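You operate a simulated robot arm through the tools that you are given. There is no shell and no other tool.

You are at the controls of a simulated robot arm. One attempt, no reset.

JOB
Put things in order on the top of the low cabinet. At the end: the blue jet from the top of the low cabinet stands where the yellow caster stood; the yellow caster from the top of the low cabinet is on the brown carton (marked "Mop Heads"); the clear bottle (marked "Floor Cleaner") from the top of the low cabinet stands where the black roll (marked "Bin Liners") stood; the blue filter from the top of the low cabinet stands where the clear bottle stood; the black roll from the top of the low cabinet stands where the blue jet stood; whatever was shut is shut again. Leave all else as you found it, and nothing knocked over.

It is judged by the outcome, as a careful person would: the job done as asked, and still so three seconds after it is handed in. It fails if anything else is knocked over, pushed out of place, dropped, spilled or broken.

ROBOT AND FRAMES
A 7-joint arm with a two-finger gripper, fixed in place. Base frame: the origin is at the foot of the arm, x ahead of it, y to its left, z up; the work surface is at about z = 0. Units: m, degrees, N and s.
With the tool pointing down near the work surface it reaches from about 0.16 to 0.38 m from the base axis. Its first joint turns from -72.0 to 72.0 degrees. Payload 0.6 kg.
The tool frame sits at the grasp point between the pads (the TCP): z along the fingers, y along the line on which they close. The tips reach 0.022 m beyond it. The gripper opens to 0.092 m; its body begins 0.065 m behind the TCP.
Orientation is that of the tool frame in the base frame, as a unit quaternion [x, y, z, w]. With the fingers straight down and closing along the base's y, the tool's x points along the base's -x, its y along +y and its z along -z.

CONTROLS
- The arm moves only by the tool servo_tool. Its argument "deltas" is a list of rows, each a list of 3 entries, a list of its own where there are three numbers: the opening, from 0 (shut) to 1 (fully open), then the shift along the tool's x, y, z in units of 250 mm (1.0 is 250 mm), then the turn, a rotation vector about the tool's x, y, z in units of 60 degrees (1.0 is 60 degrees). In form: [[fingers, [tx, ty, tz], [rx, ry, rz]], ...]. A call has 1 to 20 rows; each row is the pose to reach, as a shift and turn from the pose commanded when the call began, along the tool's axes at that moment. A call with a number of a shift or a turn outside -1 to 1 is refused whole. A row lasts 0.2 s, in which the tool goes at most 0.05 m and 8.6 degrees; a call with a longer step from one row to the next is refused whole, and so is a gripper value outside its range. Where a pose cannot be reached the arm comes as near as it can. A force on the tool above 40 N (or 10 N above the force at the start of the call, whichever is more), or a blocked arm, ends the call early, and 0.2 s more pass. The fingers move at their own pace (about 0.0599 m/s each) and stop on an object; they squeeze with about 26 N. The grip force told is the motor's: it shows also when the fingers shut on nothing. Time passes only in rows, and 0.2 s behind the last, so rows that repeat a pose let the fingers close. The reply holds the time, the measured pose of the TCP, the force on the tool along the base axes, the opening and the grip force, in the units named above and with some noise, with the torque about the TCP (base axes, N m) and any sound that the robot's microphone picked up, and new pictures: "pictures" is both (left out), scene, wrist or none.
- Cameras (640 x 400 px; columns grow to the right, rows downward): "scene" is fixed at [0.0417, -0.2685, 0.3894]; the picture's right is [0.84, -0.54, 0.00], its down [-0.37, -0.58, -0.73] and it looks along [0.39, 0.61, -0.69] (base axes); focal length 214 px, centre (320, 200). "wrist" rides on the gripper at [0.071, 0.019, -0.102] in the tool frame; the picture's right is [-0.26, 0.97, 0.00], its down [-0.75, -0.20, -0.62] and it looks along [-0.60, -0.16, 0.78] (tool axes); focal length 280 px, centre (320, 200).
- probe_pixels(camera, pixels): there is no depth. For up to 12 entries [column, row, z] of the newest picture of that camera ("zoom" is the newest enlarged one), the place [x, y] in the base frame at which the ray of that pixel passes the height z, good to about 0.002 m. It takes no simulated time.
- close_up(camera, box): a new picture of the part [left, top, right, bottom] of that camera's present view, enlarged. It takes no simulated time.
- sign_off(): hands the job in; it is judged then, once.

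Open the gripper and draw the arm clear of the work before you hand the job in, unless the task says otherwise.

The tools are called after ">>>" as a command line: name --argument value ..., lists and objects as JSON in quotes. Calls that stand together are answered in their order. servo_tool: Moves the arm, as the interface text tells. Its arguments: {"type":"object","properties":{"deltas":{"type":"array","items":{"type":"array"}},"pictures":{"type":"string","enum":["both","scene","wrist","none"]}},"required":["deltas"]} The other tools are called the same way: probe_pixels (camera, pixels) gives the place at which the rays of pixels pass given heights; close_up (camera, box) takes an enlarged picture of a part of a camera's view; sign_off () hands the job in.

At the start:

```text
t: 0.0
eef_pos: [0.2581, -0.0766, 0.2473]
orientation: [0.001, 1.0, 0.0, 0.001]
ft_force: [-0.2, 0.5, 0.3]
ft_torque: [0.0, -0.01, 0.01]
width: 0.0922
grasp_force: 0.1
```

scene: 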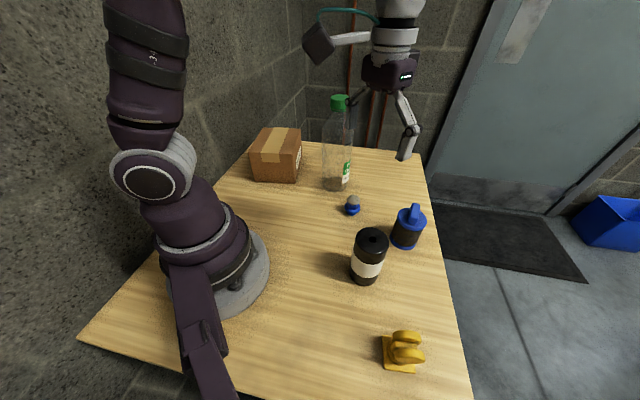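
wrist: 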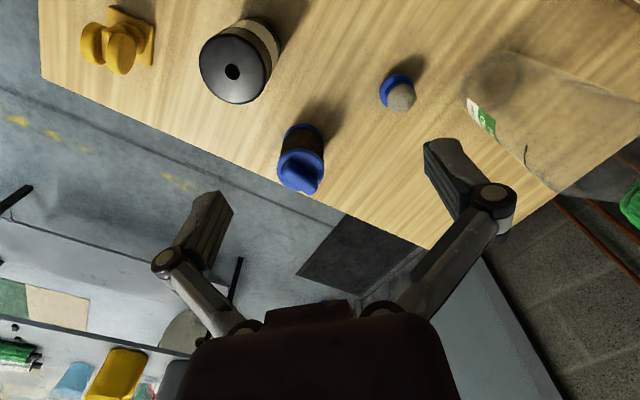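

The scene picture shows a carton (275,155), a clear bottle (337,150), a small blue piece (352,205), a blue-black filter (408,226), a black roll (369,256) and a yellow caster (403,350). I'll enlarge the views and probe positions.

>>> close_up --camera "scene" --box '[220, 80, 460, 230]'

>>> close_up --camera "scene" --box '[300, 180, 480, 390]'

>>> probe_pixels --camera "scene" --pixels '[[352, 214, 0.0], [405, 247, 0.0], [366, 282, 0.0], [371, 236, 0.09], [402, 370, 0.0], [335, 190, 0.0], [339, 98, 0.2], [400, 372, 0.0], [418, 372, 0.0], [384, 369, 0.0], [413, 210, 0.07], [352, 200, 0.03]]'

>>> close_up --camera "wrist" --box '[60, 0, 440, 220]'

```text
2.67 times, centred on (340, 155) of scene
```

zoom: 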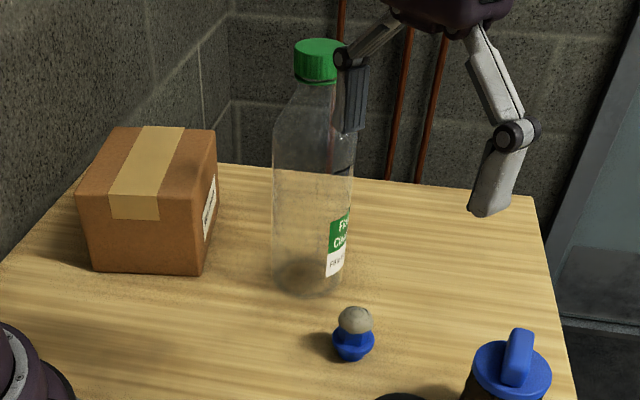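

```text
1.90 times, centred on (390, 285) of scene
```

zoom: 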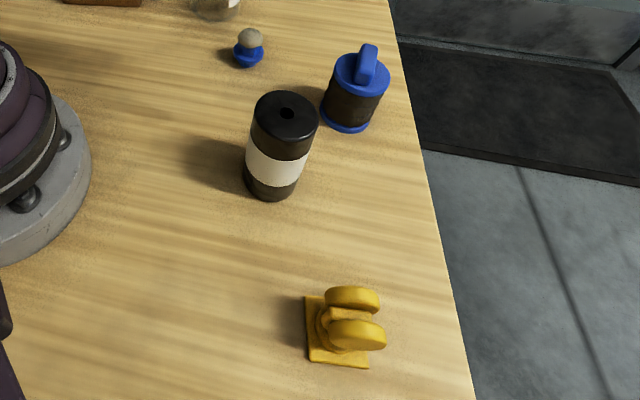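

```text
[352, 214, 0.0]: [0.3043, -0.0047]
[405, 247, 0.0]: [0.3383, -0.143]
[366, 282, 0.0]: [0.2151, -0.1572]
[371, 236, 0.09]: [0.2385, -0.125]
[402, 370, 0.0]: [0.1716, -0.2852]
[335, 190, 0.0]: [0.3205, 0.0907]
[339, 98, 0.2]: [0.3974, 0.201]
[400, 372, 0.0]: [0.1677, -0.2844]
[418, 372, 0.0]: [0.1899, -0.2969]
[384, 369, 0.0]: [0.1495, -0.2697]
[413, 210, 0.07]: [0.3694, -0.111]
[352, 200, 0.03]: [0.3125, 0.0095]
```

```text
1.68 times, centred on (250, 110) of wrist
```

zoom: 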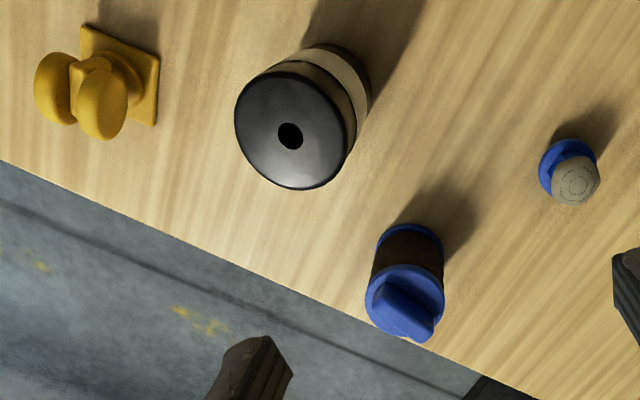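

I'll triangulate from the wrist zoom (roll hole at zoom (290,136), filter top (405,300), jet (570,175), caster plate) at several heights.

>>> probe_pixels --camera "zoom" --pixels '[[290, 136, 0.08], [290, 136, 0.1], [405, 310, 0.06], [405, 310, 0.08], [408, 245, 0.0], [567, 168, 0.0], [576, 184, 0.02], [576, 184, 0.03], [84, 25, 0.0], [159, 58, 0.0], [153, 126, 0.0], [100, 95, 0.04]]'

>>> close_up --camera "scene" --box '[320, 190, 440, 290]'

>>> close_up --camera "scene" --box '[360, 315, 450, 385]'

```text
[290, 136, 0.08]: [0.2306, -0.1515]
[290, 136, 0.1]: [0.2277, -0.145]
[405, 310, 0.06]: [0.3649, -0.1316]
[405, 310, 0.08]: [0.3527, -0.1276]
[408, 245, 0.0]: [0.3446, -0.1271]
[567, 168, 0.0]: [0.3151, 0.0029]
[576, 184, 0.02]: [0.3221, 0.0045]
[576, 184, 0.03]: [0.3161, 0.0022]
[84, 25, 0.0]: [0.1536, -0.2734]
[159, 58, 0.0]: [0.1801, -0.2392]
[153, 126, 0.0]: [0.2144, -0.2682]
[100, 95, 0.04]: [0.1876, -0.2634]
```

```text
4.00 times, centred on (380, 240) of scene
```

zoom: 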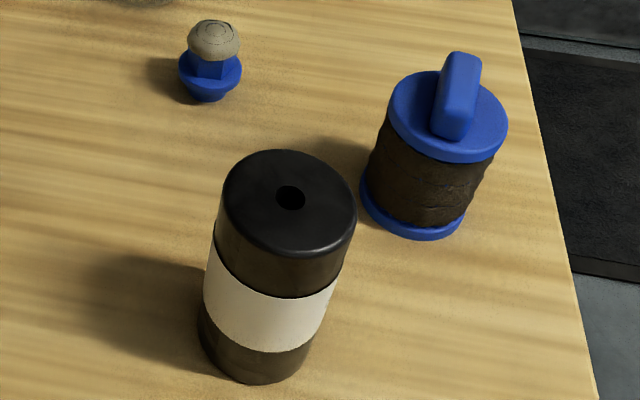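

```text
5.71 times, centred on (405, 350) of scene
```

zoom: 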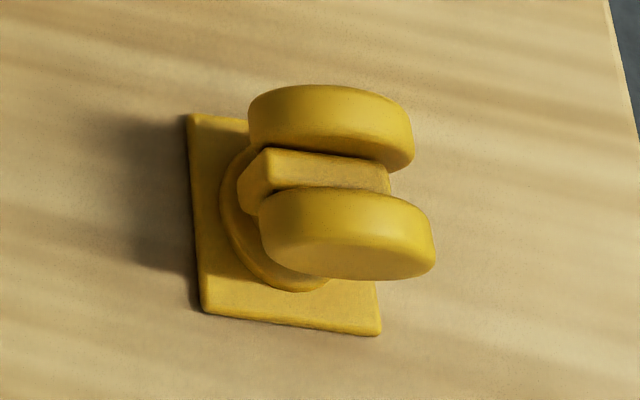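

The caster zoom shows plate corners at (187,115), (202,312), (380,335); I probe these and the roll top hole, filter and jet in the scene view at several heights.

>>> probe_pixels --camera "zoom" --pixels '[[187, 115, 0.004], [202, 312, 0.004], [380, 335, 0.004], [330, 160, 0.045], [330, 160, 0.035], [250, 95, 0.04], [410, 120, 0.04], [435, 230, 0.04]]'

>>> probe_pixels --camera "scene" --pixels '[[372.5, 240, 0.08], [372.5, 240, 0.09], [372.5, 240, 0.1], [363, 286, 0.0], [402.5, 249.5, 0.0], [411.5, 219, 0.05], [411.5, 219, 0.06], [352, 210, 0.005], [353.5, 200, 0.025], [353.5, 200, 0.035], [390, 237, 0.0], [416.5, 244, 0.0]]'

```text
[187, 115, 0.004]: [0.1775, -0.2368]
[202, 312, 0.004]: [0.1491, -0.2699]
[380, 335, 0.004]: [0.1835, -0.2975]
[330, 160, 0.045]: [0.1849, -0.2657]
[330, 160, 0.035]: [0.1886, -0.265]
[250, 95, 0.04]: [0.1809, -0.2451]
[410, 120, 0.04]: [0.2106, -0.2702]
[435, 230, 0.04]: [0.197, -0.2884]
```

```text
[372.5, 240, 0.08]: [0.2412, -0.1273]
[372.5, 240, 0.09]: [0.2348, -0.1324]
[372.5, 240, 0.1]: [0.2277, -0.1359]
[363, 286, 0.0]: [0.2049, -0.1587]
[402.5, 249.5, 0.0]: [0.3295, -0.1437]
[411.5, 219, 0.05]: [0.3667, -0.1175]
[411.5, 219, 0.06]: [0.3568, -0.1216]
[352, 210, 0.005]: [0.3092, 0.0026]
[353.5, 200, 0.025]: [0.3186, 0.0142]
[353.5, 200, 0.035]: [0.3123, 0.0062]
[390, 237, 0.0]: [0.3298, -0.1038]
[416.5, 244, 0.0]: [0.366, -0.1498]
```

Now the carton corners (scene top: (249,153), (295,154), (301,129), (262,128); bottom (256,181), (295,184)) and the bottle (base ~ (336,190), cap ~ (339,102)).

>>> probe_pixels --camera "scene" --pixels '[[255.6, 181.2, 0.0], [295, 184, 0.0], [248.9, 153.1, 0.06], [295, 153.9, 0.06], [300.6, 128.8, 0.06], [262.4, 127.6, 0.06], [248.9, 153.1, 0.08], [295, 153.9, 0.08], [300.6, 128.8, 0.08], [262.4, 127.6, 0.08]]'

>>> close_up --camera "scene" --box '[300, 85, 380, 200]'

>>> close_up --camera "wrist" --box '[440, 30, 640, 240]'

```text
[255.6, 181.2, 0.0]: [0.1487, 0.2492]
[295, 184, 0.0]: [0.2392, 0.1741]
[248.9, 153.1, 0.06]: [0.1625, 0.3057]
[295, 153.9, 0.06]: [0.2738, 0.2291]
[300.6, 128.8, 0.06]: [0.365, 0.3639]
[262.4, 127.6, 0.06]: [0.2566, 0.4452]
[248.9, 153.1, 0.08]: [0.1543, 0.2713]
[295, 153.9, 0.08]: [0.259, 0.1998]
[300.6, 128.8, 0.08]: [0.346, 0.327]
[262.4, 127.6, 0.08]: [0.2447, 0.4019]
```

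```text
3.48 times, centred on (340, 142) of scene
```

zoom: 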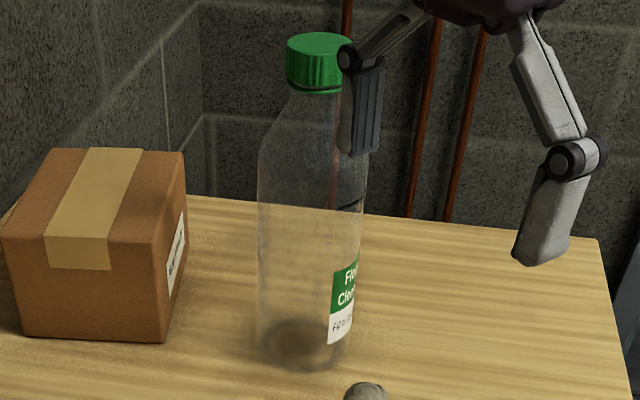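

```text
1.90 times, centred on (540, 135) of wrist
```

zoom: 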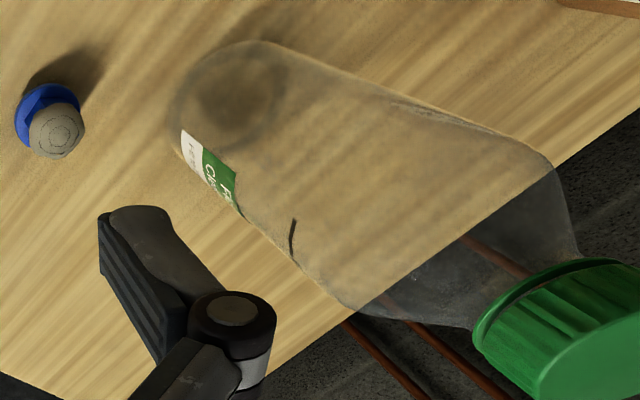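

In the wrist zoom the bottle's base ellipse is centred around (235,95) and the cap around (560,325); I probe both, plus the cap top (320,42 in the scene zoom → scene (340,97)).

>>> probe_pixels --camera "zoom" --pixels '[[235, 95, 0.0], [250, 42, 0.0], [170, 110, 0.0], [600, 345, 0.2], [600, 345, 0.22], [600, 345, 0.24], [530, 300, 0.19], [530, 300, 0.21], [48, 115, 0.003], [56, 130, 0.03]]'

>>> probe_pixels --camera "scene" --pixels '[[334.5, 192, 0.0], [340, 97, 0.19], [340, 97, 0.2], [340, 97, 0.21], [340, 97, 0.22], [340, 97, 0.23], [340, 97, 0.24], [331, 97, 0.22], [349.5, 97, 0.22], [339, 109, 0.2]]'

```text
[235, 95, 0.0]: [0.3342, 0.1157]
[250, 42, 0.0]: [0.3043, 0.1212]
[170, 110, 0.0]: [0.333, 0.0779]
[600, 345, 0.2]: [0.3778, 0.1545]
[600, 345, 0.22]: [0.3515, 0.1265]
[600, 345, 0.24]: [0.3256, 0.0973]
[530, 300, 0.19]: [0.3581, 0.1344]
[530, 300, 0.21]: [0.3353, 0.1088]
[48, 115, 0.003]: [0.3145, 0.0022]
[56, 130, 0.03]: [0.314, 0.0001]
```

```text
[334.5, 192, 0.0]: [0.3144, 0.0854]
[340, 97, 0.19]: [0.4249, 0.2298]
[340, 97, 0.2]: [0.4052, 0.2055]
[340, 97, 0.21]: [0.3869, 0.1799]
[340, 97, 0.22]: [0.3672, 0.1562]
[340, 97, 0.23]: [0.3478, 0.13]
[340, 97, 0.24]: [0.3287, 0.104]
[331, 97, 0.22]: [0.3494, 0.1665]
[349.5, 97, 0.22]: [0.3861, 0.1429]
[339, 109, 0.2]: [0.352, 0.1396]
```

From both views: caster plate centre ≈ (0.182, -0.269), edges turned ~40°; jet ≈ (0.313, 0.002); roll ≈ (0.235, -0.140); filter ≈ (0.347, -0.127); bottle ≈ (0.335, 0.114) with top z ≈ 0.233; carton centre ≈ (0.24, 0.268) with top z ≈ 0.097. I go first above the caster, yawed about 40°, and look.

>>> servo_tool --deltas '[[1, [0.05, -0.128, 0], [0, 0, 0.1125]], [1, [0.101, -0.256, 0], [0, 0, 0.225]], [1, [0.152, -0.384, 0], [0, 0, 0.3375]], [1, [0.203, -0.512, 0], [0, 0, 0.45]], [1, [0.253, -0.64, 0], [0, 0, 0.5625]], [1, [0.304, -0.768, 0], [0, 0, 0.675]], [1, [0.304, -0.768, 0.116], [0, 0, 0.675]], [1, [0.304, -0.768, 0.232], [0, 0, 0.675]], [1, [0.304, -0.768, 0.349], [0, 0, 0.675]], [1, [0.304, -0.768, 0.349], [0, 0, 0.675]]]' --pictures "both"

```text
t: 2.2
eef_pos: [0.1808, -0.2694, 0.1609]
orientation: [0.346, 0.938, 0.0, 0.0]
ft_force: [1.0, 1.3, 0.6]
ft_torque: [-0.01, 0.02, -0.02]
width: 0.0921
grasp_force: 0.1
```

scene: 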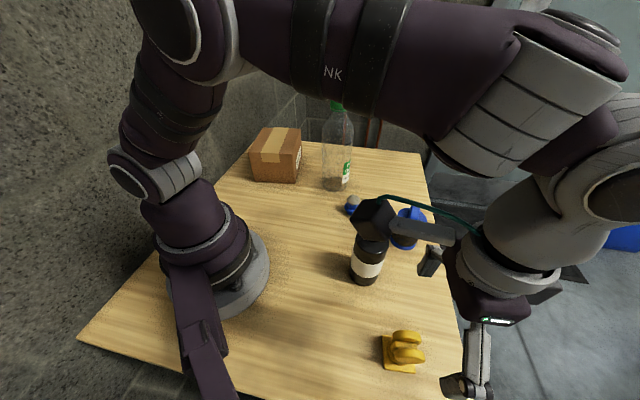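
wrist: 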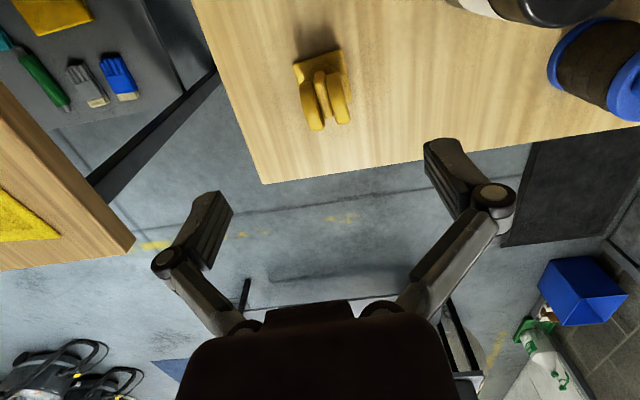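

The caster sits at about (322,85) in the wrist view, right under the grasp axis, its two wheels spread along the closing line. I enlarge to check alignment.

>>> close_up --camera "wrist" --box '[260, 30, 400, 150]'

>>> close_up --camera "scene" --box '[360, 315, 500, 400]'

```text
3.33 times, centred on (330, 90) of wrist
```

zoom: 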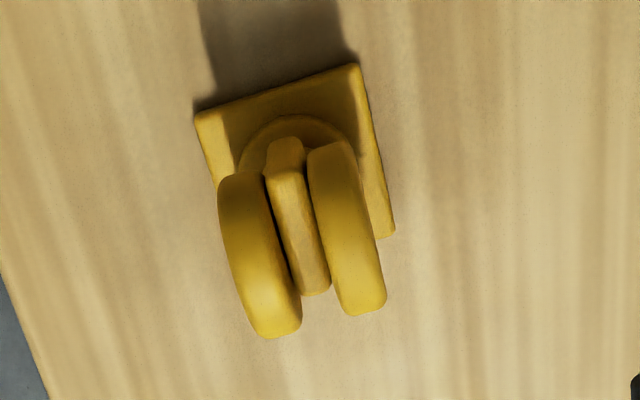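

```text
4.57 times, centred on (430, 358) of scene
```

zoom: 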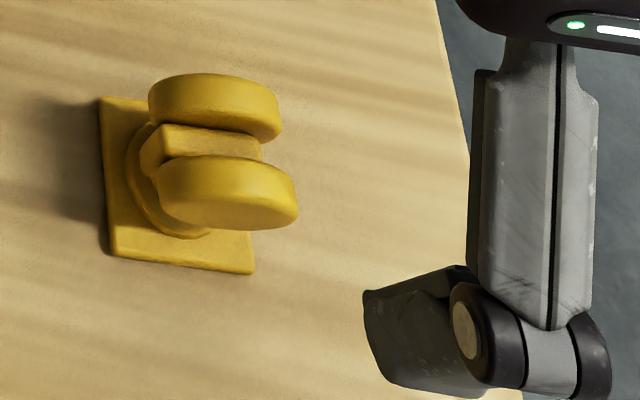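

I probe the plate corners (wrist (293,63.6), (341.4,49.5), (352.5,101)) and the wheels' ends in the wrist view.

>>> probe_pixels --camera "wrist" --pixels '[[293.1, 63.6, 0.004], [341.4, 49.5, 0.004], [352.5, 101.1, 0.004], [299.5, 84, 0.04], [314, 130, 0.04], [349.5, 118, 0.04], [336, 73, 0.04], [299.5, 84, 0.03], [336, 73, 0.03], [314, 130, 0.03], [349.5, 118, 0.03]]'

>>> probe_pixels --camera "zoom" --pixels '[[100, 98, 0.004], [112, 255, 0.004], [253, 272, 0.004], [150, 82, 0.045], [280, 115, 0.045], [297, 205, 0.045], [158, 165, 0.045], [225, 75, 0.05], [240, 158, 0.05]]'

```text
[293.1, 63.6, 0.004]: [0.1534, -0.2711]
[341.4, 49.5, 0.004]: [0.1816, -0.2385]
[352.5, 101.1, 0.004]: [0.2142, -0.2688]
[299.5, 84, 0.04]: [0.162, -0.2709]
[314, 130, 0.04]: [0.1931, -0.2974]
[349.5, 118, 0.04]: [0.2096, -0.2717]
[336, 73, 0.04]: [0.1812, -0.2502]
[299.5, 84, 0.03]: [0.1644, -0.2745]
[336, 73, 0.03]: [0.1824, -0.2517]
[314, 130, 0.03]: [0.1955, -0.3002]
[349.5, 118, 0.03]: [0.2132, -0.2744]
```

```text
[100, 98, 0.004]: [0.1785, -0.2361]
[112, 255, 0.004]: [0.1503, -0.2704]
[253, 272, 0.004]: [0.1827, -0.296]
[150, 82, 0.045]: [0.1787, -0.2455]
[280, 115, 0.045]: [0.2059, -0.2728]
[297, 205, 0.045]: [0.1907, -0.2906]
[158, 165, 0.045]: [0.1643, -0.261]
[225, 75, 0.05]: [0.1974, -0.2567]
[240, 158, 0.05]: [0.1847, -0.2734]
```

Plate centre ≈ (0.182,-0.268) and the wheel pair is ~32 mm wide, centred ≈ (0.184,-0.268). I descend to TCP z ≈ 0.038 with open fingers and a small 3° yaw trim.

>>> servo_tool --deltas '[[1, [0, 0, 0.1], [0, 0, 0.03]], [1, [0, 0, 0.2], [0, 0, 0.05]], [1, [0, 0, 0.3], [0, 0, 0.05]], [1, [0, 0, 0.4], [0, 0, 0.05]], [1, [0, 0, 0.45], [0, 0, 0.05]], [1, [0, 0, 0.49], [0, 0, 0.05]], [1, [0, 0, 0.49], [0, 0, 0.05]]]' --pictures "both"

```text
t: 3.8
eef_pos: [0.181, -0.2699, 0.0365]
orientation: [0.37, 0.929, 0.0, 0.0]
ft_force: [0.2, 1.0, 0.1]
ft_torque: [-0.02, 0.01, -0.03]
width: 0.092
grasp_force: 0.1
```

scene: 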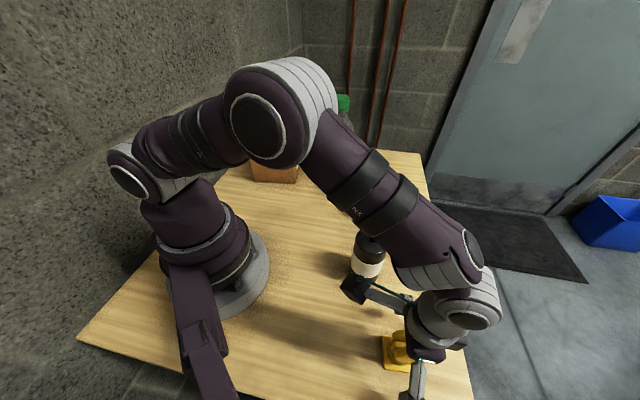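
wrist: 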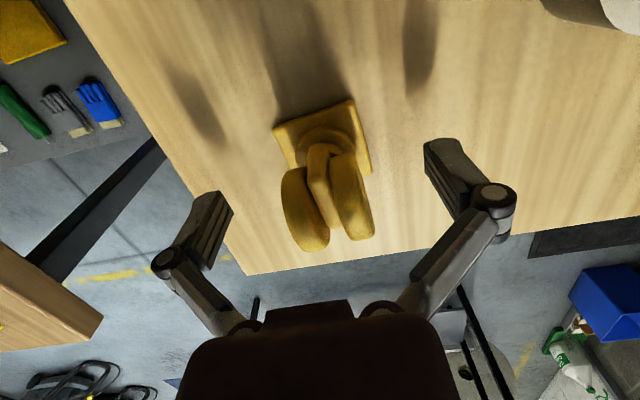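

The wheels are at (327,203) in the wrist view, slightly outward and right of the grasp point (320,186). I shift ~4 mm outward, 3 mm sideways, and then close.

>>> servo_tool --deltas '[[1, [-0.016, 0.011, 0], [0, 0, 0]], [0.6, [-0.016, 0.011, 0], [0, 0, 0]], [0.4, [-0.016, 0.011, 0], [0, 0, 0]], [0.2, [-0.016, 0.011, 0], [0, 0, 0]], [0.2, [-0.016, 0.011, 0], [0, 0, 0]], [0.0, [-0.016, 0.011, 0], [0, 0, 0]], [0.0, [-0.016, 0.011, 0], [0, 0, 0]], [0.0, [-0.016, 0.011, 0], [0, 0, 0]]]' --pictures "both"

```text
t: 5.6
eef_pos: [0.1854, -0.2698, 0.0373]
orientation: [0.37, 0.929, 0.0, 0.0]
ft_force: [0.0, -0.1, 9.0]
ft_torque: [0.09, 0.09, 0.12]
width: 0.0309
grasp_force: 25.7
```

scene: 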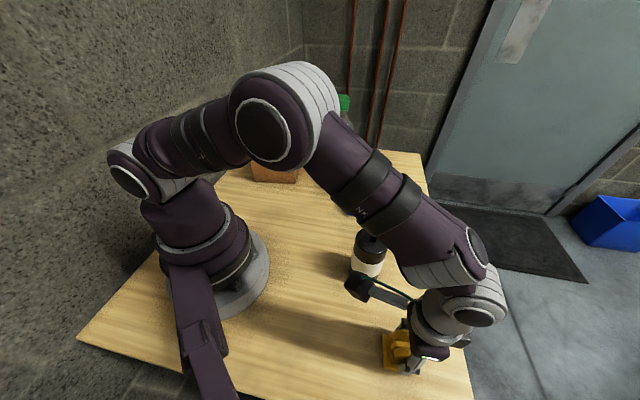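
wrist: 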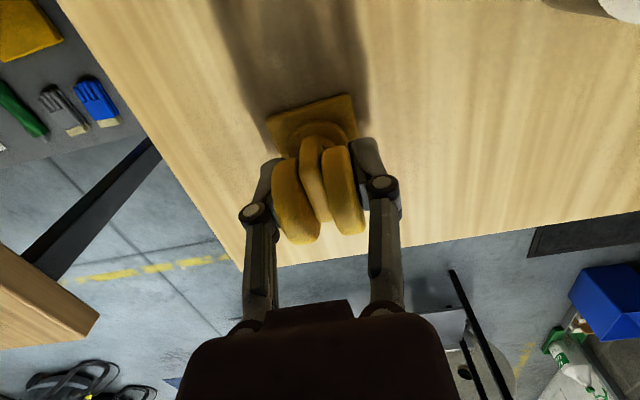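

Grip holds at width 0.031 with 25.7 N. I lift straight up slowly at first, then to z ≈ 0.25, and check the grasp.

>>> servo_tool --deltas '[[0, [0, 0, -0.02], [0, 0, 0]], [0, [0, 0, -0.06], [0, 0, 0]], [0, [0, 0, -0.14], [0, 0, 0]], [0, [0, 0, -0.26], [0, 0, 0]], [0, [0, 0, -0.4], [0, 0, 0]], [0, [0, 0, -0.54], [0, 0, 0]], [0, [0, 0, -0.68], [0, 0, 0]], [0, [0, 0, -0.8], [0, 0, 0]], [0, [0, 0, -0.85], [0, 0, 0]]]' --pictures "both"

```text
t: 7.6
eef_pos: [0.1859, -0.2703, 0.2516]
orientation: [0.371, 0.929, 0.0, 0.0]
ft_force: [0.3, 0.9, 0.2]
ft_torque: [-0.01, 0.03, 0.01]
width: 0.0
grasp_force: 26.2
```

scene: 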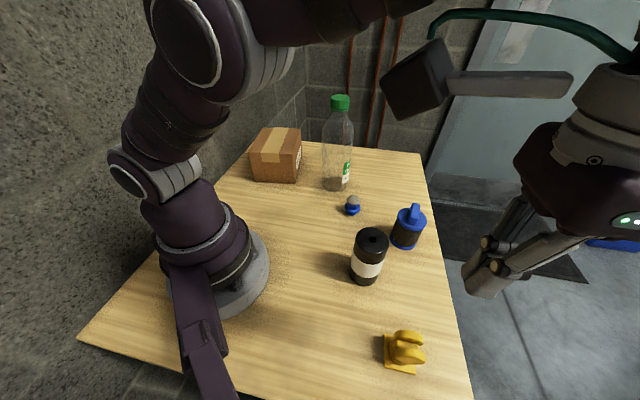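
wrist: 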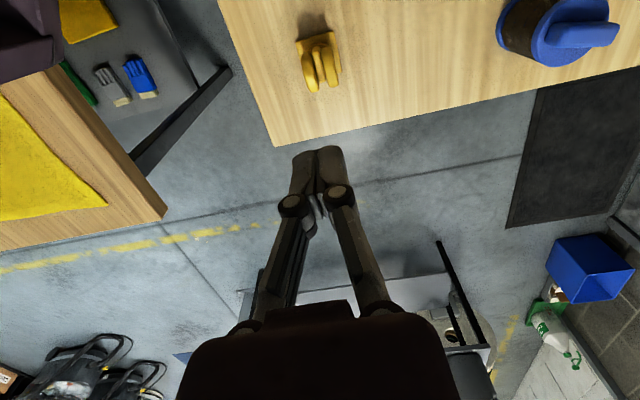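

The fingers slipped off (width 0) and the caster stayed standing at scene (404,350). I enlarge both views to understand its shape before trying again.

>>> close_up --camera "wrist" --box '[280, 20, 360, 100]'

>>> close_up --camera "scene" --box '[370, 320, 440, 385]'

```text
5.00 times, centred on (320, 60) of wrist
```

zoom: 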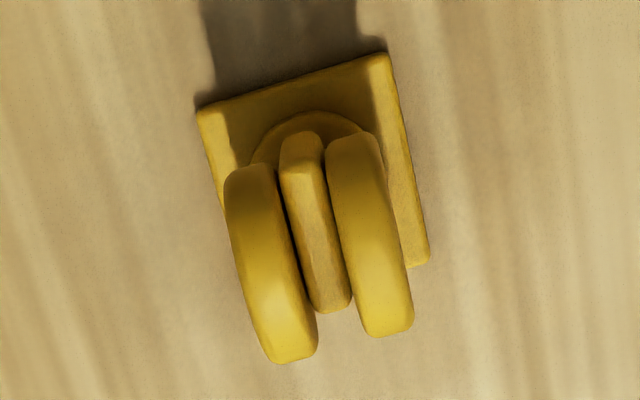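

```text
6.15 times, centred on (405, 352) of scene
```

zoom: 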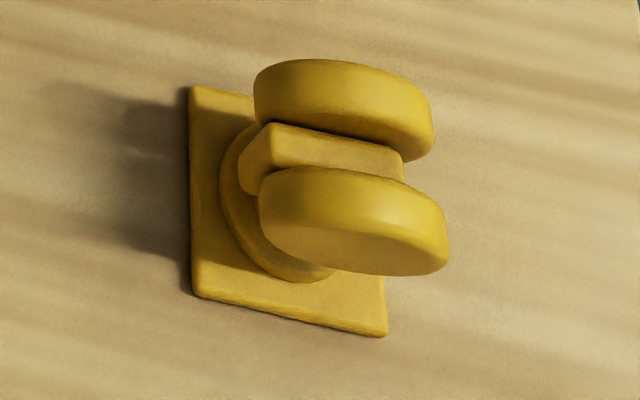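

I probe wheel rim ends in both views at two heights to find the wheels' true height and centre.

>>> probe_pixels --camera "wrist" --pixels '[[326, 46.6, 0.02], [326, 46.6, 0.06], [333.6, 87.6, 0.02], [333.6, 87.6, 0.06], [306, 52.6, 0.02], [306, 52.6, 0.06], [313.6, 92.4, 0.02], [313.6, 92.4, 0.06], [295.5, 41.8, 0.004], [333.3, 30.4, 0.004], [341.8, 72, 0.004]]'

>>> probe_pixels --camera "zoom" --pixels '[[190, 88, 0.004], [192, 295, 0.004], [387, 335, 0.004], [255, 80, 0.02], [255, 80, 0.06], [433, 150, 0.02], [433, 150, 0.06], [258, 200, 0.02], [258, 200, 0.06], [448, 250, 0.02], [448, 250, 0.06]]'

```text
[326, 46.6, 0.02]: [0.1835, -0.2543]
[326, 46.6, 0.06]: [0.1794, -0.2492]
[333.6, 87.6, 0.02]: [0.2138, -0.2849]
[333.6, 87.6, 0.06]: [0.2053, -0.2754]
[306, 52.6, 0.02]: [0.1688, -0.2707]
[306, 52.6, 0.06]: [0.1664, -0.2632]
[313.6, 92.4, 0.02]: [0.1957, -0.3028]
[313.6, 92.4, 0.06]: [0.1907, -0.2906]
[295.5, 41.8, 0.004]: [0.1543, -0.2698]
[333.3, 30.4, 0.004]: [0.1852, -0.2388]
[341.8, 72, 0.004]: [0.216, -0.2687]
```

```text
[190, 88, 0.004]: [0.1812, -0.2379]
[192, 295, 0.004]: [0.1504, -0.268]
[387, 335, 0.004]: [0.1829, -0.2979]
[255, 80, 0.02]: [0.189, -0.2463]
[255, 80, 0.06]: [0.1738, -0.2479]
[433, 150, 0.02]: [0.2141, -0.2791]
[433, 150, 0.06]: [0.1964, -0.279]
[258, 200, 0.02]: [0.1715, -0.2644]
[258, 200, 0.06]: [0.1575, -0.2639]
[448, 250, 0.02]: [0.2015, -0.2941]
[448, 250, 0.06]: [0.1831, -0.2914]
```

The wheels' centre is about (0.19,-0.273) at z ≈ 0.03, and the 9 N upward push suggests the tips move forward as they close. I look at the closed fingertips now, then open to 0.34 in the air to compare.

>>> close_up --camera "wrist" --box '[220, 120, 420, 245]'

>>> close_up --camera "scene" --box '[440, 120, 640, 300]'

```text
3.20 times, centred on (320, 182) of wrist
```

zoom: 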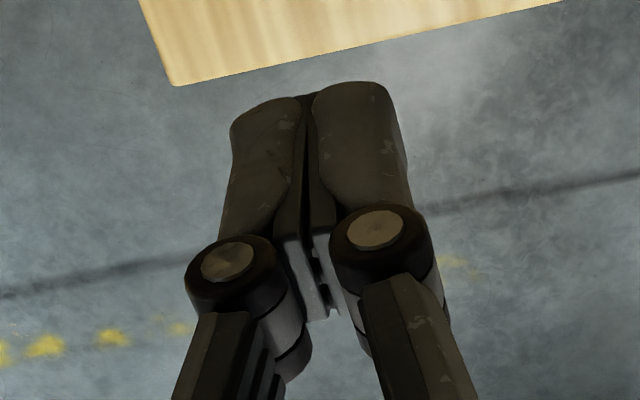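

```text
2.22 times, centred on (540, 210) of scene
```

zoom: 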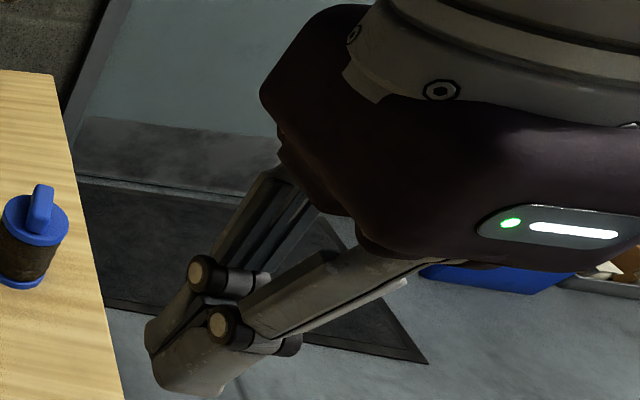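

>>> servo_tool --deltas '[[0.34, [0, 0, 0], [0, 0, 0]], [0.34, [0, 0, 0], [0, 0, 0]], [0.34, [0, 0, 0], [0, 0, 0]]]' --pictures "both"

```text
t: 8.4
eef_pos: [0.1865, -0.2702, 0.2492]
orientation: [0.37, 0.929, 0.001, 0.0]
ft_force: [0.3, 1.2, 0.8]
ft_torque: [-0.01, 0.0, -0.01]
width: 0.0311
grasp_force: 0.1
```

scene: 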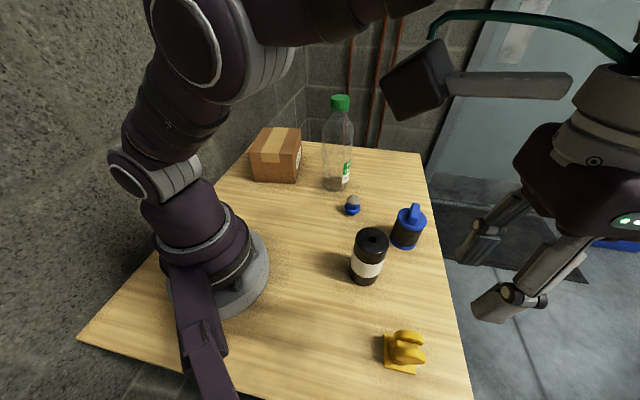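
wrist: 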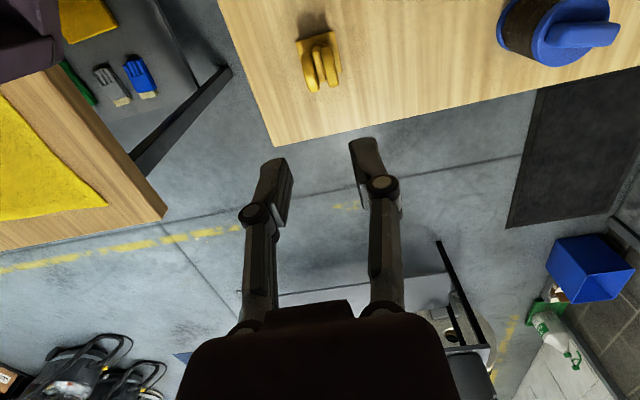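

Comparing finger pictures: tips swing forward ~14 mm from fully open to 31 mm width, so last time they likely rode on the swivel disc. I go back lower-risk: 7 mm further outward on the wheels, TCP z ≈ 0.044, opening 0.7, then close.

>>> servo_tool --deltas '[[0.7, [-0.016, -0.003, 0.1], [0, 0, 0.02]], [0.7, [-0.016, -0.003, 0.24], [0, 0, 0.02]], [0.7, [-0.016, -0.003, 0.4], [0, 0, 0.02]], [0.7, [-0.016, -0.003, 0.54], [0, 0, 0.02]], [0.7, [-0.016, -0.003, 0.66], [0, 0, 0.02]], [0.7, [-0.016, -0.003, 0.76], [0, 0, 0.02]], [0.7, [-0.016, -0.003, 0.824], [0, 0, 0.02]], [0.7, [-0.016, -0.003, 0.824], [0, 0, 0.02]]]' --pictures "wrist"

>>> close_up --camera "wrist" --box '[220, 90, 420, 260]'

```text
t: 10.2
eef_pos: [0.1881, -0.274, 0.0446]
orientation: [0.38, 0.925, 0.0, 0.001]
ft_force: [-0.3, -0.5, -0.1]
ft_torque: [-0.02, 0.0, -0.01]
width: 0.0644
grasp_force: 0.1
```

wrist: 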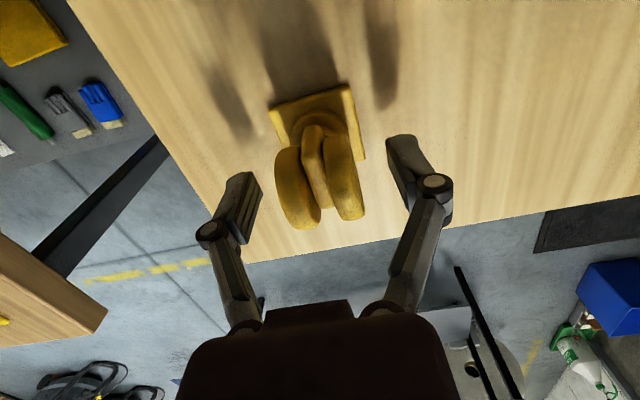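

```text
2.35 times, centred on (320, 175) of wrist
```

zoom: 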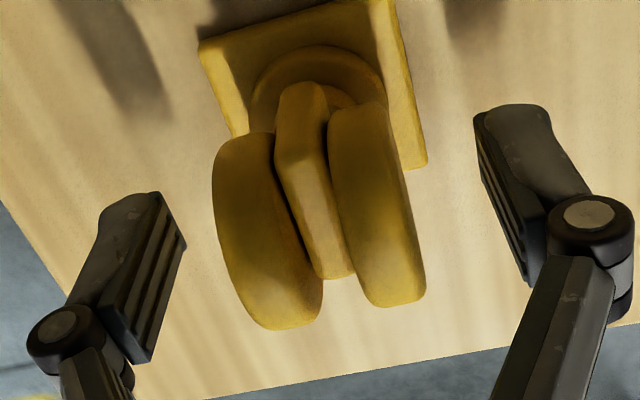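

The wheel pair is now centred on the grasp point (wheels at (319,186)). I close the fingers.

>>> servo_tool --deltas '[[0.5, [0, 0, 0], [0, 0, 0]], [0.3, [0, 0, 0], [0, 0, 0]], [0.1, [0, 0, 0], [0, 0, 0]], [0.0, [0, 0, 0], [0, 0, 0]], [0.0, [0, 0, 0], [0, 0, 0]], [0.0, [0, 0, 0], [0, 0, 0]]]' --pictures "wrist"

>>> close_up --camera "wrist" --box '[220, 90, 420, 260]'

```text
t: 11.6
eef_pos: [0.1873, -0.2734, 0.0428]
orientation: [0.38, 0.925, 0.0, 0.0]
ft_force: [-0.1, -0.2, 1.3]
ft_torque: [-0.02, 0.02, 0.0]
width: 0.0314
grasp_force: 26.1
```

wrist: 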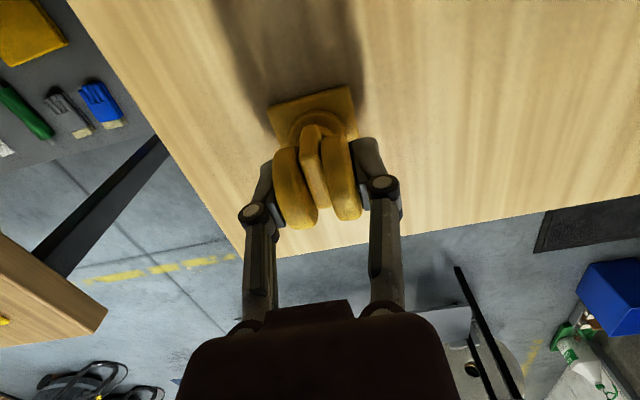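

```text
2.35 times, centred on (320, 175) of wrist
```

zoom: 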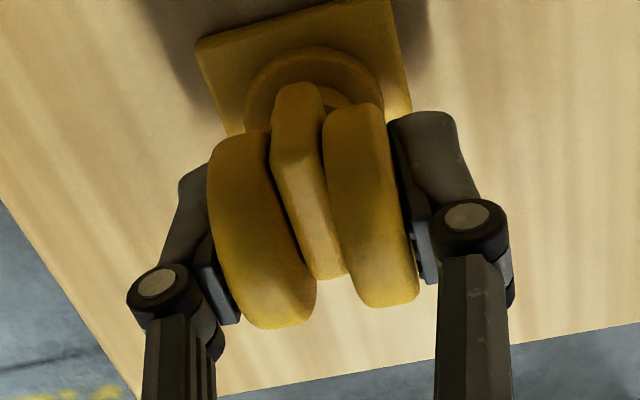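

Force is now only 1.3 N vertical with a firm 26 N grip at width 0.031. I lift gently 2 cm and check before going on.

>>> servo_tool --deltas '[[0, [0, 0, -0.02], [0, 0, 0]], [0, [0, 0, -0.04], [0, 0, 0]], [0, [0, 0, -0.06], [0, 0, 0]], [0, [0, 0, -0.08], [0, 0, 0]], [0, [0, 0, -0.08], [0, 0, 0]]]' --pictures "both"

```text
t: 12.8
eef_pos: [0.1887, -0.2731, 0.064]
orientation: [0.38, 0.925, 0.0, 0.0]
ft_force: [0.3, 0.0, -0.9]
ft_torque: [0.02, 0.0, 0.01]
width: 0.0317
grasp_force: 26.6
```

scene: 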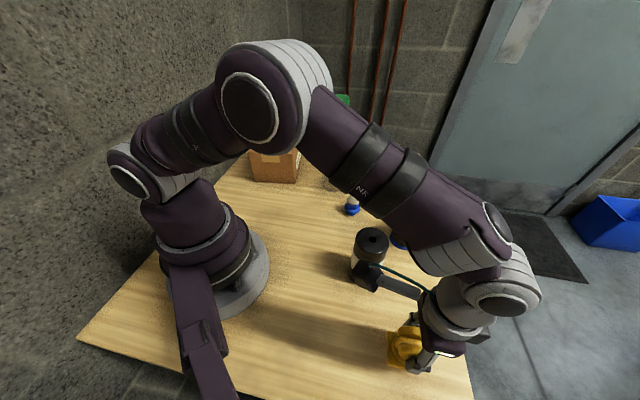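
wrist: 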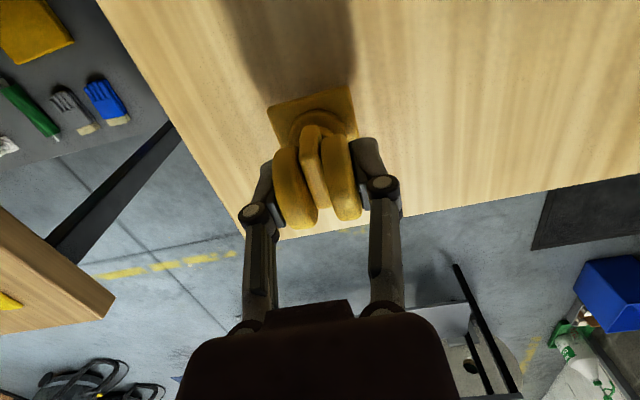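

The caster is held (it stays fixed in the wrist view while the table recedes). I lift to z ≈ 0.26 and swing on a small radius towards the left, unwinding the yaw to 0.

>>> servo_tool --deltas '[[0, [0, 0, -0.12], [0, 0, 0]], [0, [0, 0, -0.24], [0, 0, 0]], [0, [0, 0, -0.36], [0, 0, 0]], [0, [0, 0, -0.48], [0, 0, 0]], [0, [0, 0, -0.6], [0, 0, 0]], [0, [0, 0, -0.7], [0, 0, 0]], [0, [0, 0, -0.784], [0, 0, 0]], [0, [0.096, 0.037, -0.784], [0, 0, -0.062]], [0, [0.189, 0.075, -0.784], [0, 0, -0.124]], [0, [0.279, 0.12, -0.784], [0, 0, -0.186]], [0, [0.355, 0.186, -0.784], [0, 0, -0.248]], [0, [0.408, 0.274, -0.784], [0, 0, -0.31]], [0, [0.45, 0.367, -0.784], [0, 0, -0.372]], [0, [0.487, 0.461, -0.784], [0, 0, -0.434]], [0, [0.526, 0.552, -0.784], [0, 0, -0.496]], [0, [0.568, 0.64, -0.784], [0, 0, -0.558]], [0, [0.621, 0.728, -0.784], [0, 0, -0.62]], [0, [0.682, 0.807, -0.784], [0, 0, -0.683]], [0, [0.75, 0.881, -0.784], [0, 0, -0.745]]]' --pictures "both"

```text
t: 16.8
eef_pos: [0.2101, 0.0168, 0.2599]
orientation: [0.0, 1.0, 0.0, 0.0]
ft_force: [-0.8, 0.1, -0.1]
ft_torque: [-0.03, 0.01, -0.03]
width: 0.0313
grasp_force: 26.0
```

scene: 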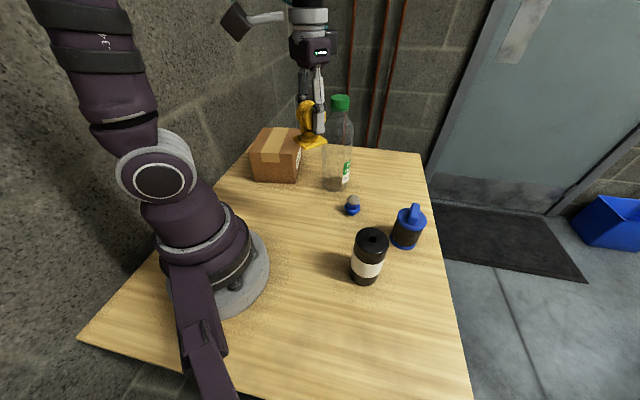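
wrist: 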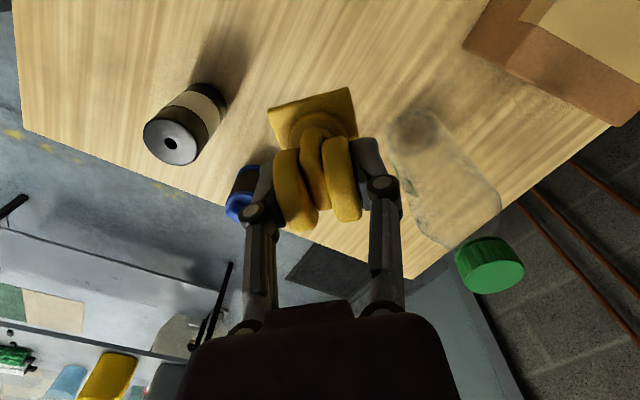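

Still held. Before swinging further left I probe where the wall meets the cabinet edge to be sure of clearance.

>>> probe_pixels --camera "scene" --pixels '[[80, 342, 0.0], [150, 265, 0.0], [243, 157, 0.0], [305, 142, 0.0], [420, 153, 0.0], [440, 230, 0.0], [470, 395, 0.0], [295, 154, 0.097], [249, 153, 0.097], [301, 129, 0.097], [262, 128, 0.097]]'

>>> close_up --camera "scene" --box '[220, 80, 360, 200]'

```text
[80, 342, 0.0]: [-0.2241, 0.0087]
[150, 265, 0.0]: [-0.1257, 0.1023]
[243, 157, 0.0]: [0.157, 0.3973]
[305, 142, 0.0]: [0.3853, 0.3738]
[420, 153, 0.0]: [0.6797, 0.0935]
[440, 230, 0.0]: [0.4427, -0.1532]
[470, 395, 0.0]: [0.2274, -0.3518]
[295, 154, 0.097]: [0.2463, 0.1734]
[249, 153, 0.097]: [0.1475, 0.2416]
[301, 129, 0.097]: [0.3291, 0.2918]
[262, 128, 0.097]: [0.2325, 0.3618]
```

```text
3.33 times, centred on (290, 140) of scene
```

zoom: 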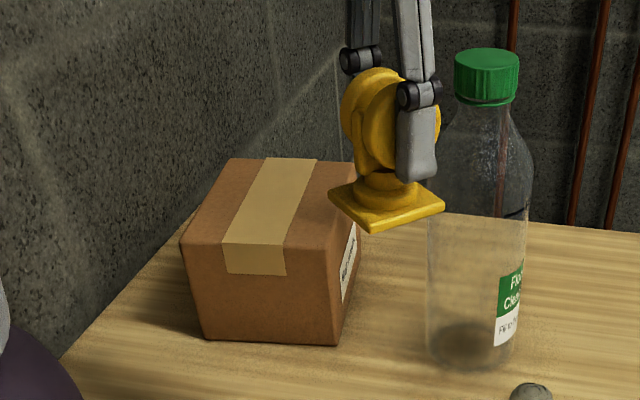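

The wall is ≥0.15 m from the target, so clearance is fine. I swing on to above the carton (0.23, 0.25) with yaw −48°, keeping well inside the bottle.

>>> servo_tool --deltas '[[0, [0.012, 0.1, 0], [0, 0, -0.08]], [0, [0.028, 0.2, 0], [0, 0, -0.16]], [0, [0.048, 0.3, 0], [0, 0, -0.24]], [0, [0.068, 0.4, 0], [0, 0, -0.32]], [0, [0.08, 0.5, 0], [0, 0, -0.4]], [0, [0.08, 0.6, 0], [0, 0, -0.48]], [0, [0.068, 0.7, 0], [0, 0, -0.56]], [0, [0.04, 0.792, 0], [0, 0, -0.64]], [0, [-0.008, 0.872, 0], [0, 0, -0.72]], [0, [-0.08, 0.94, 0], [0, 0, -0.8]], [0, [-0.08, 0.94, 0.1], [0, 0, -0.8]], [0, [-0.08, 0.94, 0.2], [0, 0, -0.8]], [0, [-0.08, 0.94, 0.28], [0, 0, -0.8]], [0, [-0.08, 0.94, 0.28], [0, 0, -0.8]]]' --pictures "both"

```text
t: 19.8
eef_pos: [0.23, 0.2506, 0.1905]
orientation: [-0.406, 0.914, 0.0, 0.0]
ft_force: [-0.6, 0.1, -0.9]
ft_torque: [-0.05, 0.01, 0.0]
width: 0.0312
grasp_force: 25.7
out of reach, approached as far as the arm can: row 10
```

scene: 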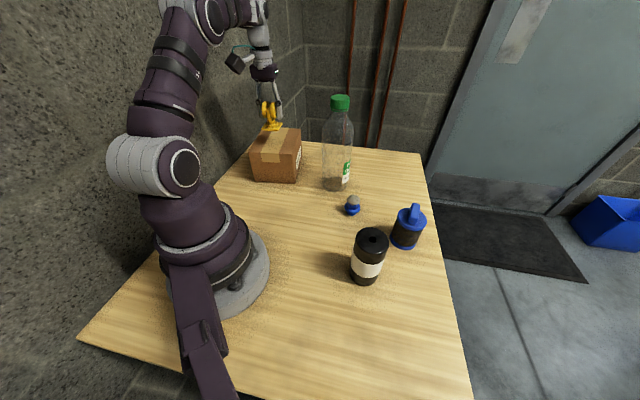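
wrist: 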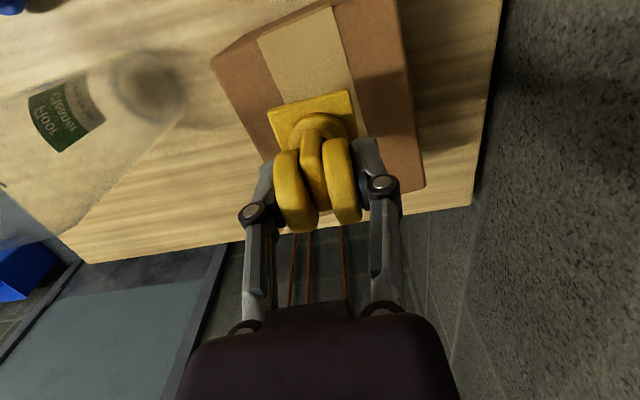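

The caster hangs over the carton's tape, plate about 5 cm above the top. I shift 8 mm further in and descend to just above contact (z ≈ 0.145).

>>> servo_tool --deltas '[[0, [-0.031, 0, 0.05], [0, 0, 0]], [0, [-0.031, 0, 0.1], [0, 0, 0]], [0, [-0.031, 0, 0.14], [0, 0, 0]], [0, [-0.031, 0, 0.165], [0, 0, 0]], [0, [-0.031, 0, 0.18], [0, 0, 0]], [0, [-0.031, 0, 0.18], [0, 0, 0]]]' --pictures "scene"

>>> close_up --camera "scene" --box '[230, 90, 330, 190]'

```text
t: 21.2
eef_pos: [0.2355, 0.2562, 0.145]
orientation: [-0.407, 0.914, 0.001, 0.0]
ft_force: [-1.3, 0.5, -0.6]
ft_torque: [0.0, -0.01, -0.04]
width: 0.0316
grasp_force: 25.7
```

scene: 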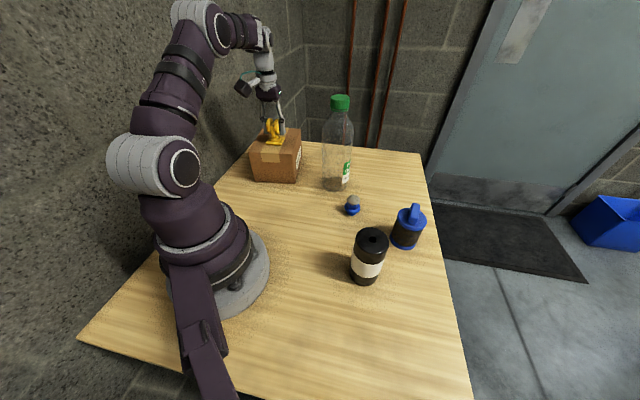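

```text
4.00 times, centred on (280, 140) of scene
```

zoom: 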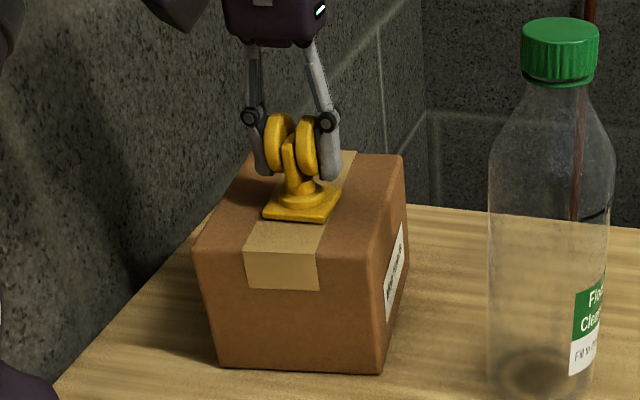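

The plate is just above the carton's tape (zoom (302,205)). I inch down in ~1.2 mm steps and watch the force.

>>> servo_tool --deltas '[[0, [0, 0, 0.005], [0, 0, 0]], [0, [0, 0, 0.01], [0, 0, 0]], [0, [0, 0, 0.015], [0, 0, 0]], [0, [0, 0, 0.015], [0, 0, 0]]]' --pictures "none"

```text
t: 22.2
eef_pos: [0.2349, 0.2567, 0.142]
orientation: [-0.407, 0.913, 0.0, 0.001]
ft_force: [0.3, 1.9, 18.7]
ft_torque: [0.1, -0.08, 0.06]
width: 0.0314
grasp_force: 26.2
```

Contact: 18.7 N upward. I ease up ~1 mm to relieve the load, then open the fingers.

>>> servo_tool --deltas '[[0, [0, 0, -0.005], [0, 0, 0]], [0, [0, 0, -0.006], [0, 0, 0]], [0.45, [0, 0, -0.006], [0, 0, 0]], [0.6, [0, 0, -0.006], [0, 0, 0]], [0.7, [0, 0, -0.006], [0, 0, 0]], [0.7, [0, 0, -0.006], [0, 0, 0]]]' --pictures "both"

>>> close_up --camera "scene" --box '[230, 90, 330, 190]'

```text
t: 23.6
eef_pos: [0.2358, 0.256, 0.1419]
orientation: [-0.407, 0.913, 0.0, 0.0]
ft_force: [-0.3, -0.6, 0.4]
ft_torque: [0.05, 0.02, -0.02]
width: 0.0646
grasp_force: 0.2
```

scene: 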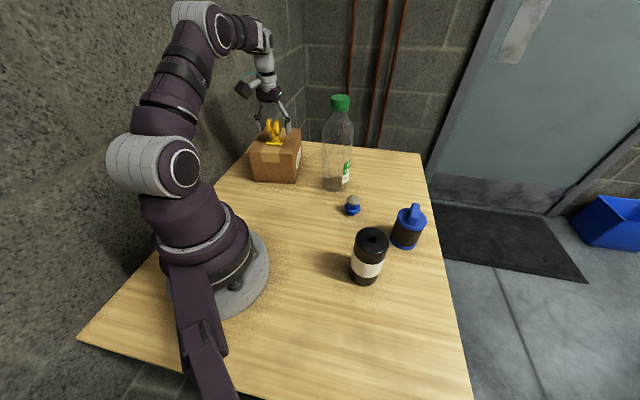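
wrist: 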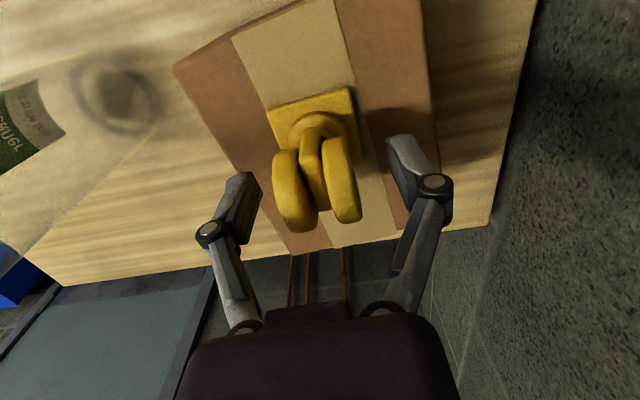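

```text
4.00 times, centred on (280, 140) of scene
```

zoom: 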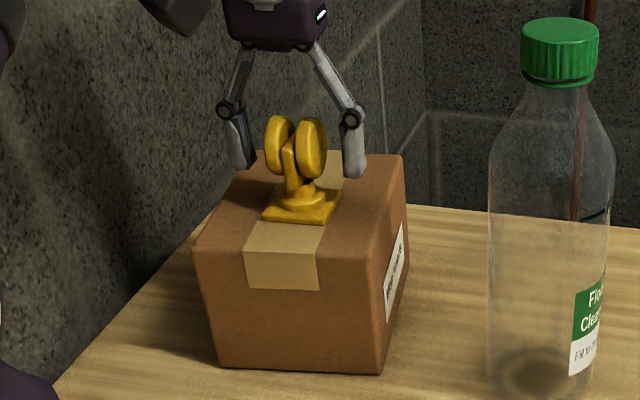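

The caster stands on the carton. I rise clear, retract inward past the bottle and swing back toward the middle with yaw 0.

>>> servo_tool --deltas '[[0.7, [0, 0, -0.1], [0, 0, 0]], [0.7, [0, 0, -0.2], [0, 0, 0]], [0.7, [0, 0, -0.29], [0, 0, 0]], [0.7, [0.104, -0.01, -0.332], [0, 0, 0]], [0.7, [0.232, -0.018, -0.392], [0, 0, 0]], [0.6, [0.348, -0.068, -0.432], [0, 0, 0.13]], [0.5, [0.465, -0.147, -0.432], [0, 0, 0.26]], [0.5, [0.556, -0.256, -0.432], [0, 0, 0.4]], [0.5, [0.646, -0.364, -0.432], [0, 0, 0.53]], [0.5, [0.737, -0.472, -0.432], [0, 0, 0.67]], [0.5, [0.828, -0.581, -0.432], [0, 0, 0.8]], [0.5, [0.828, -0.581, -0.432], [0, 0, 0.8]]]' --pictures "both"

>>> close_up --camera "scene" --box '[230, 90, 370, 220]'

```text
t: 26.2
eef_pos: [0.2044, 0.0047, 0.2506]
orientation: [0.001, 1.0, 0.0, 0.0]
ft_force: [1.1, 0.8, -0.5]
ft_torque: [-0.02, -0.01, 0.01]
width: 0.0458
grasp_force: 0.0
```

scene: 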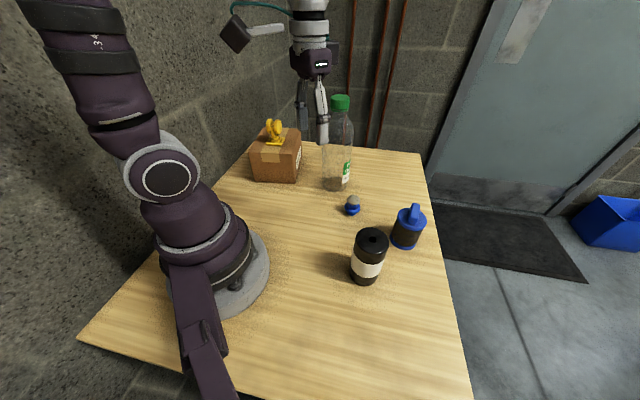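
wrist: 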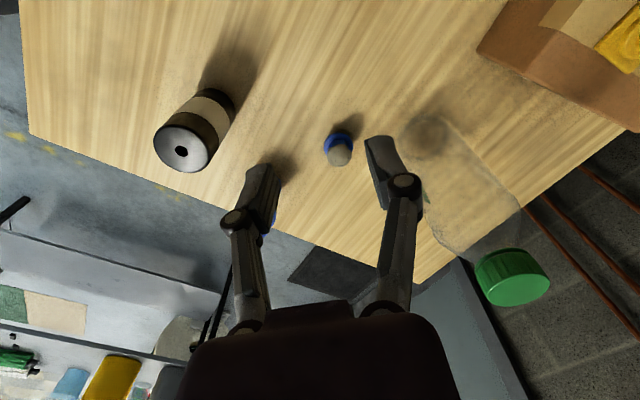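

```text
3.08 times, centred on (300, 155) of scene
```

zoom: 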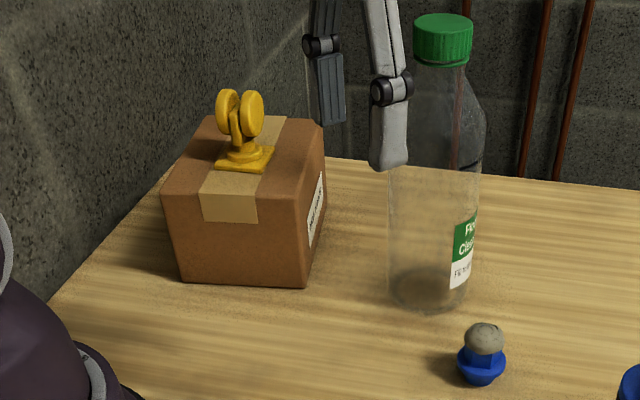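

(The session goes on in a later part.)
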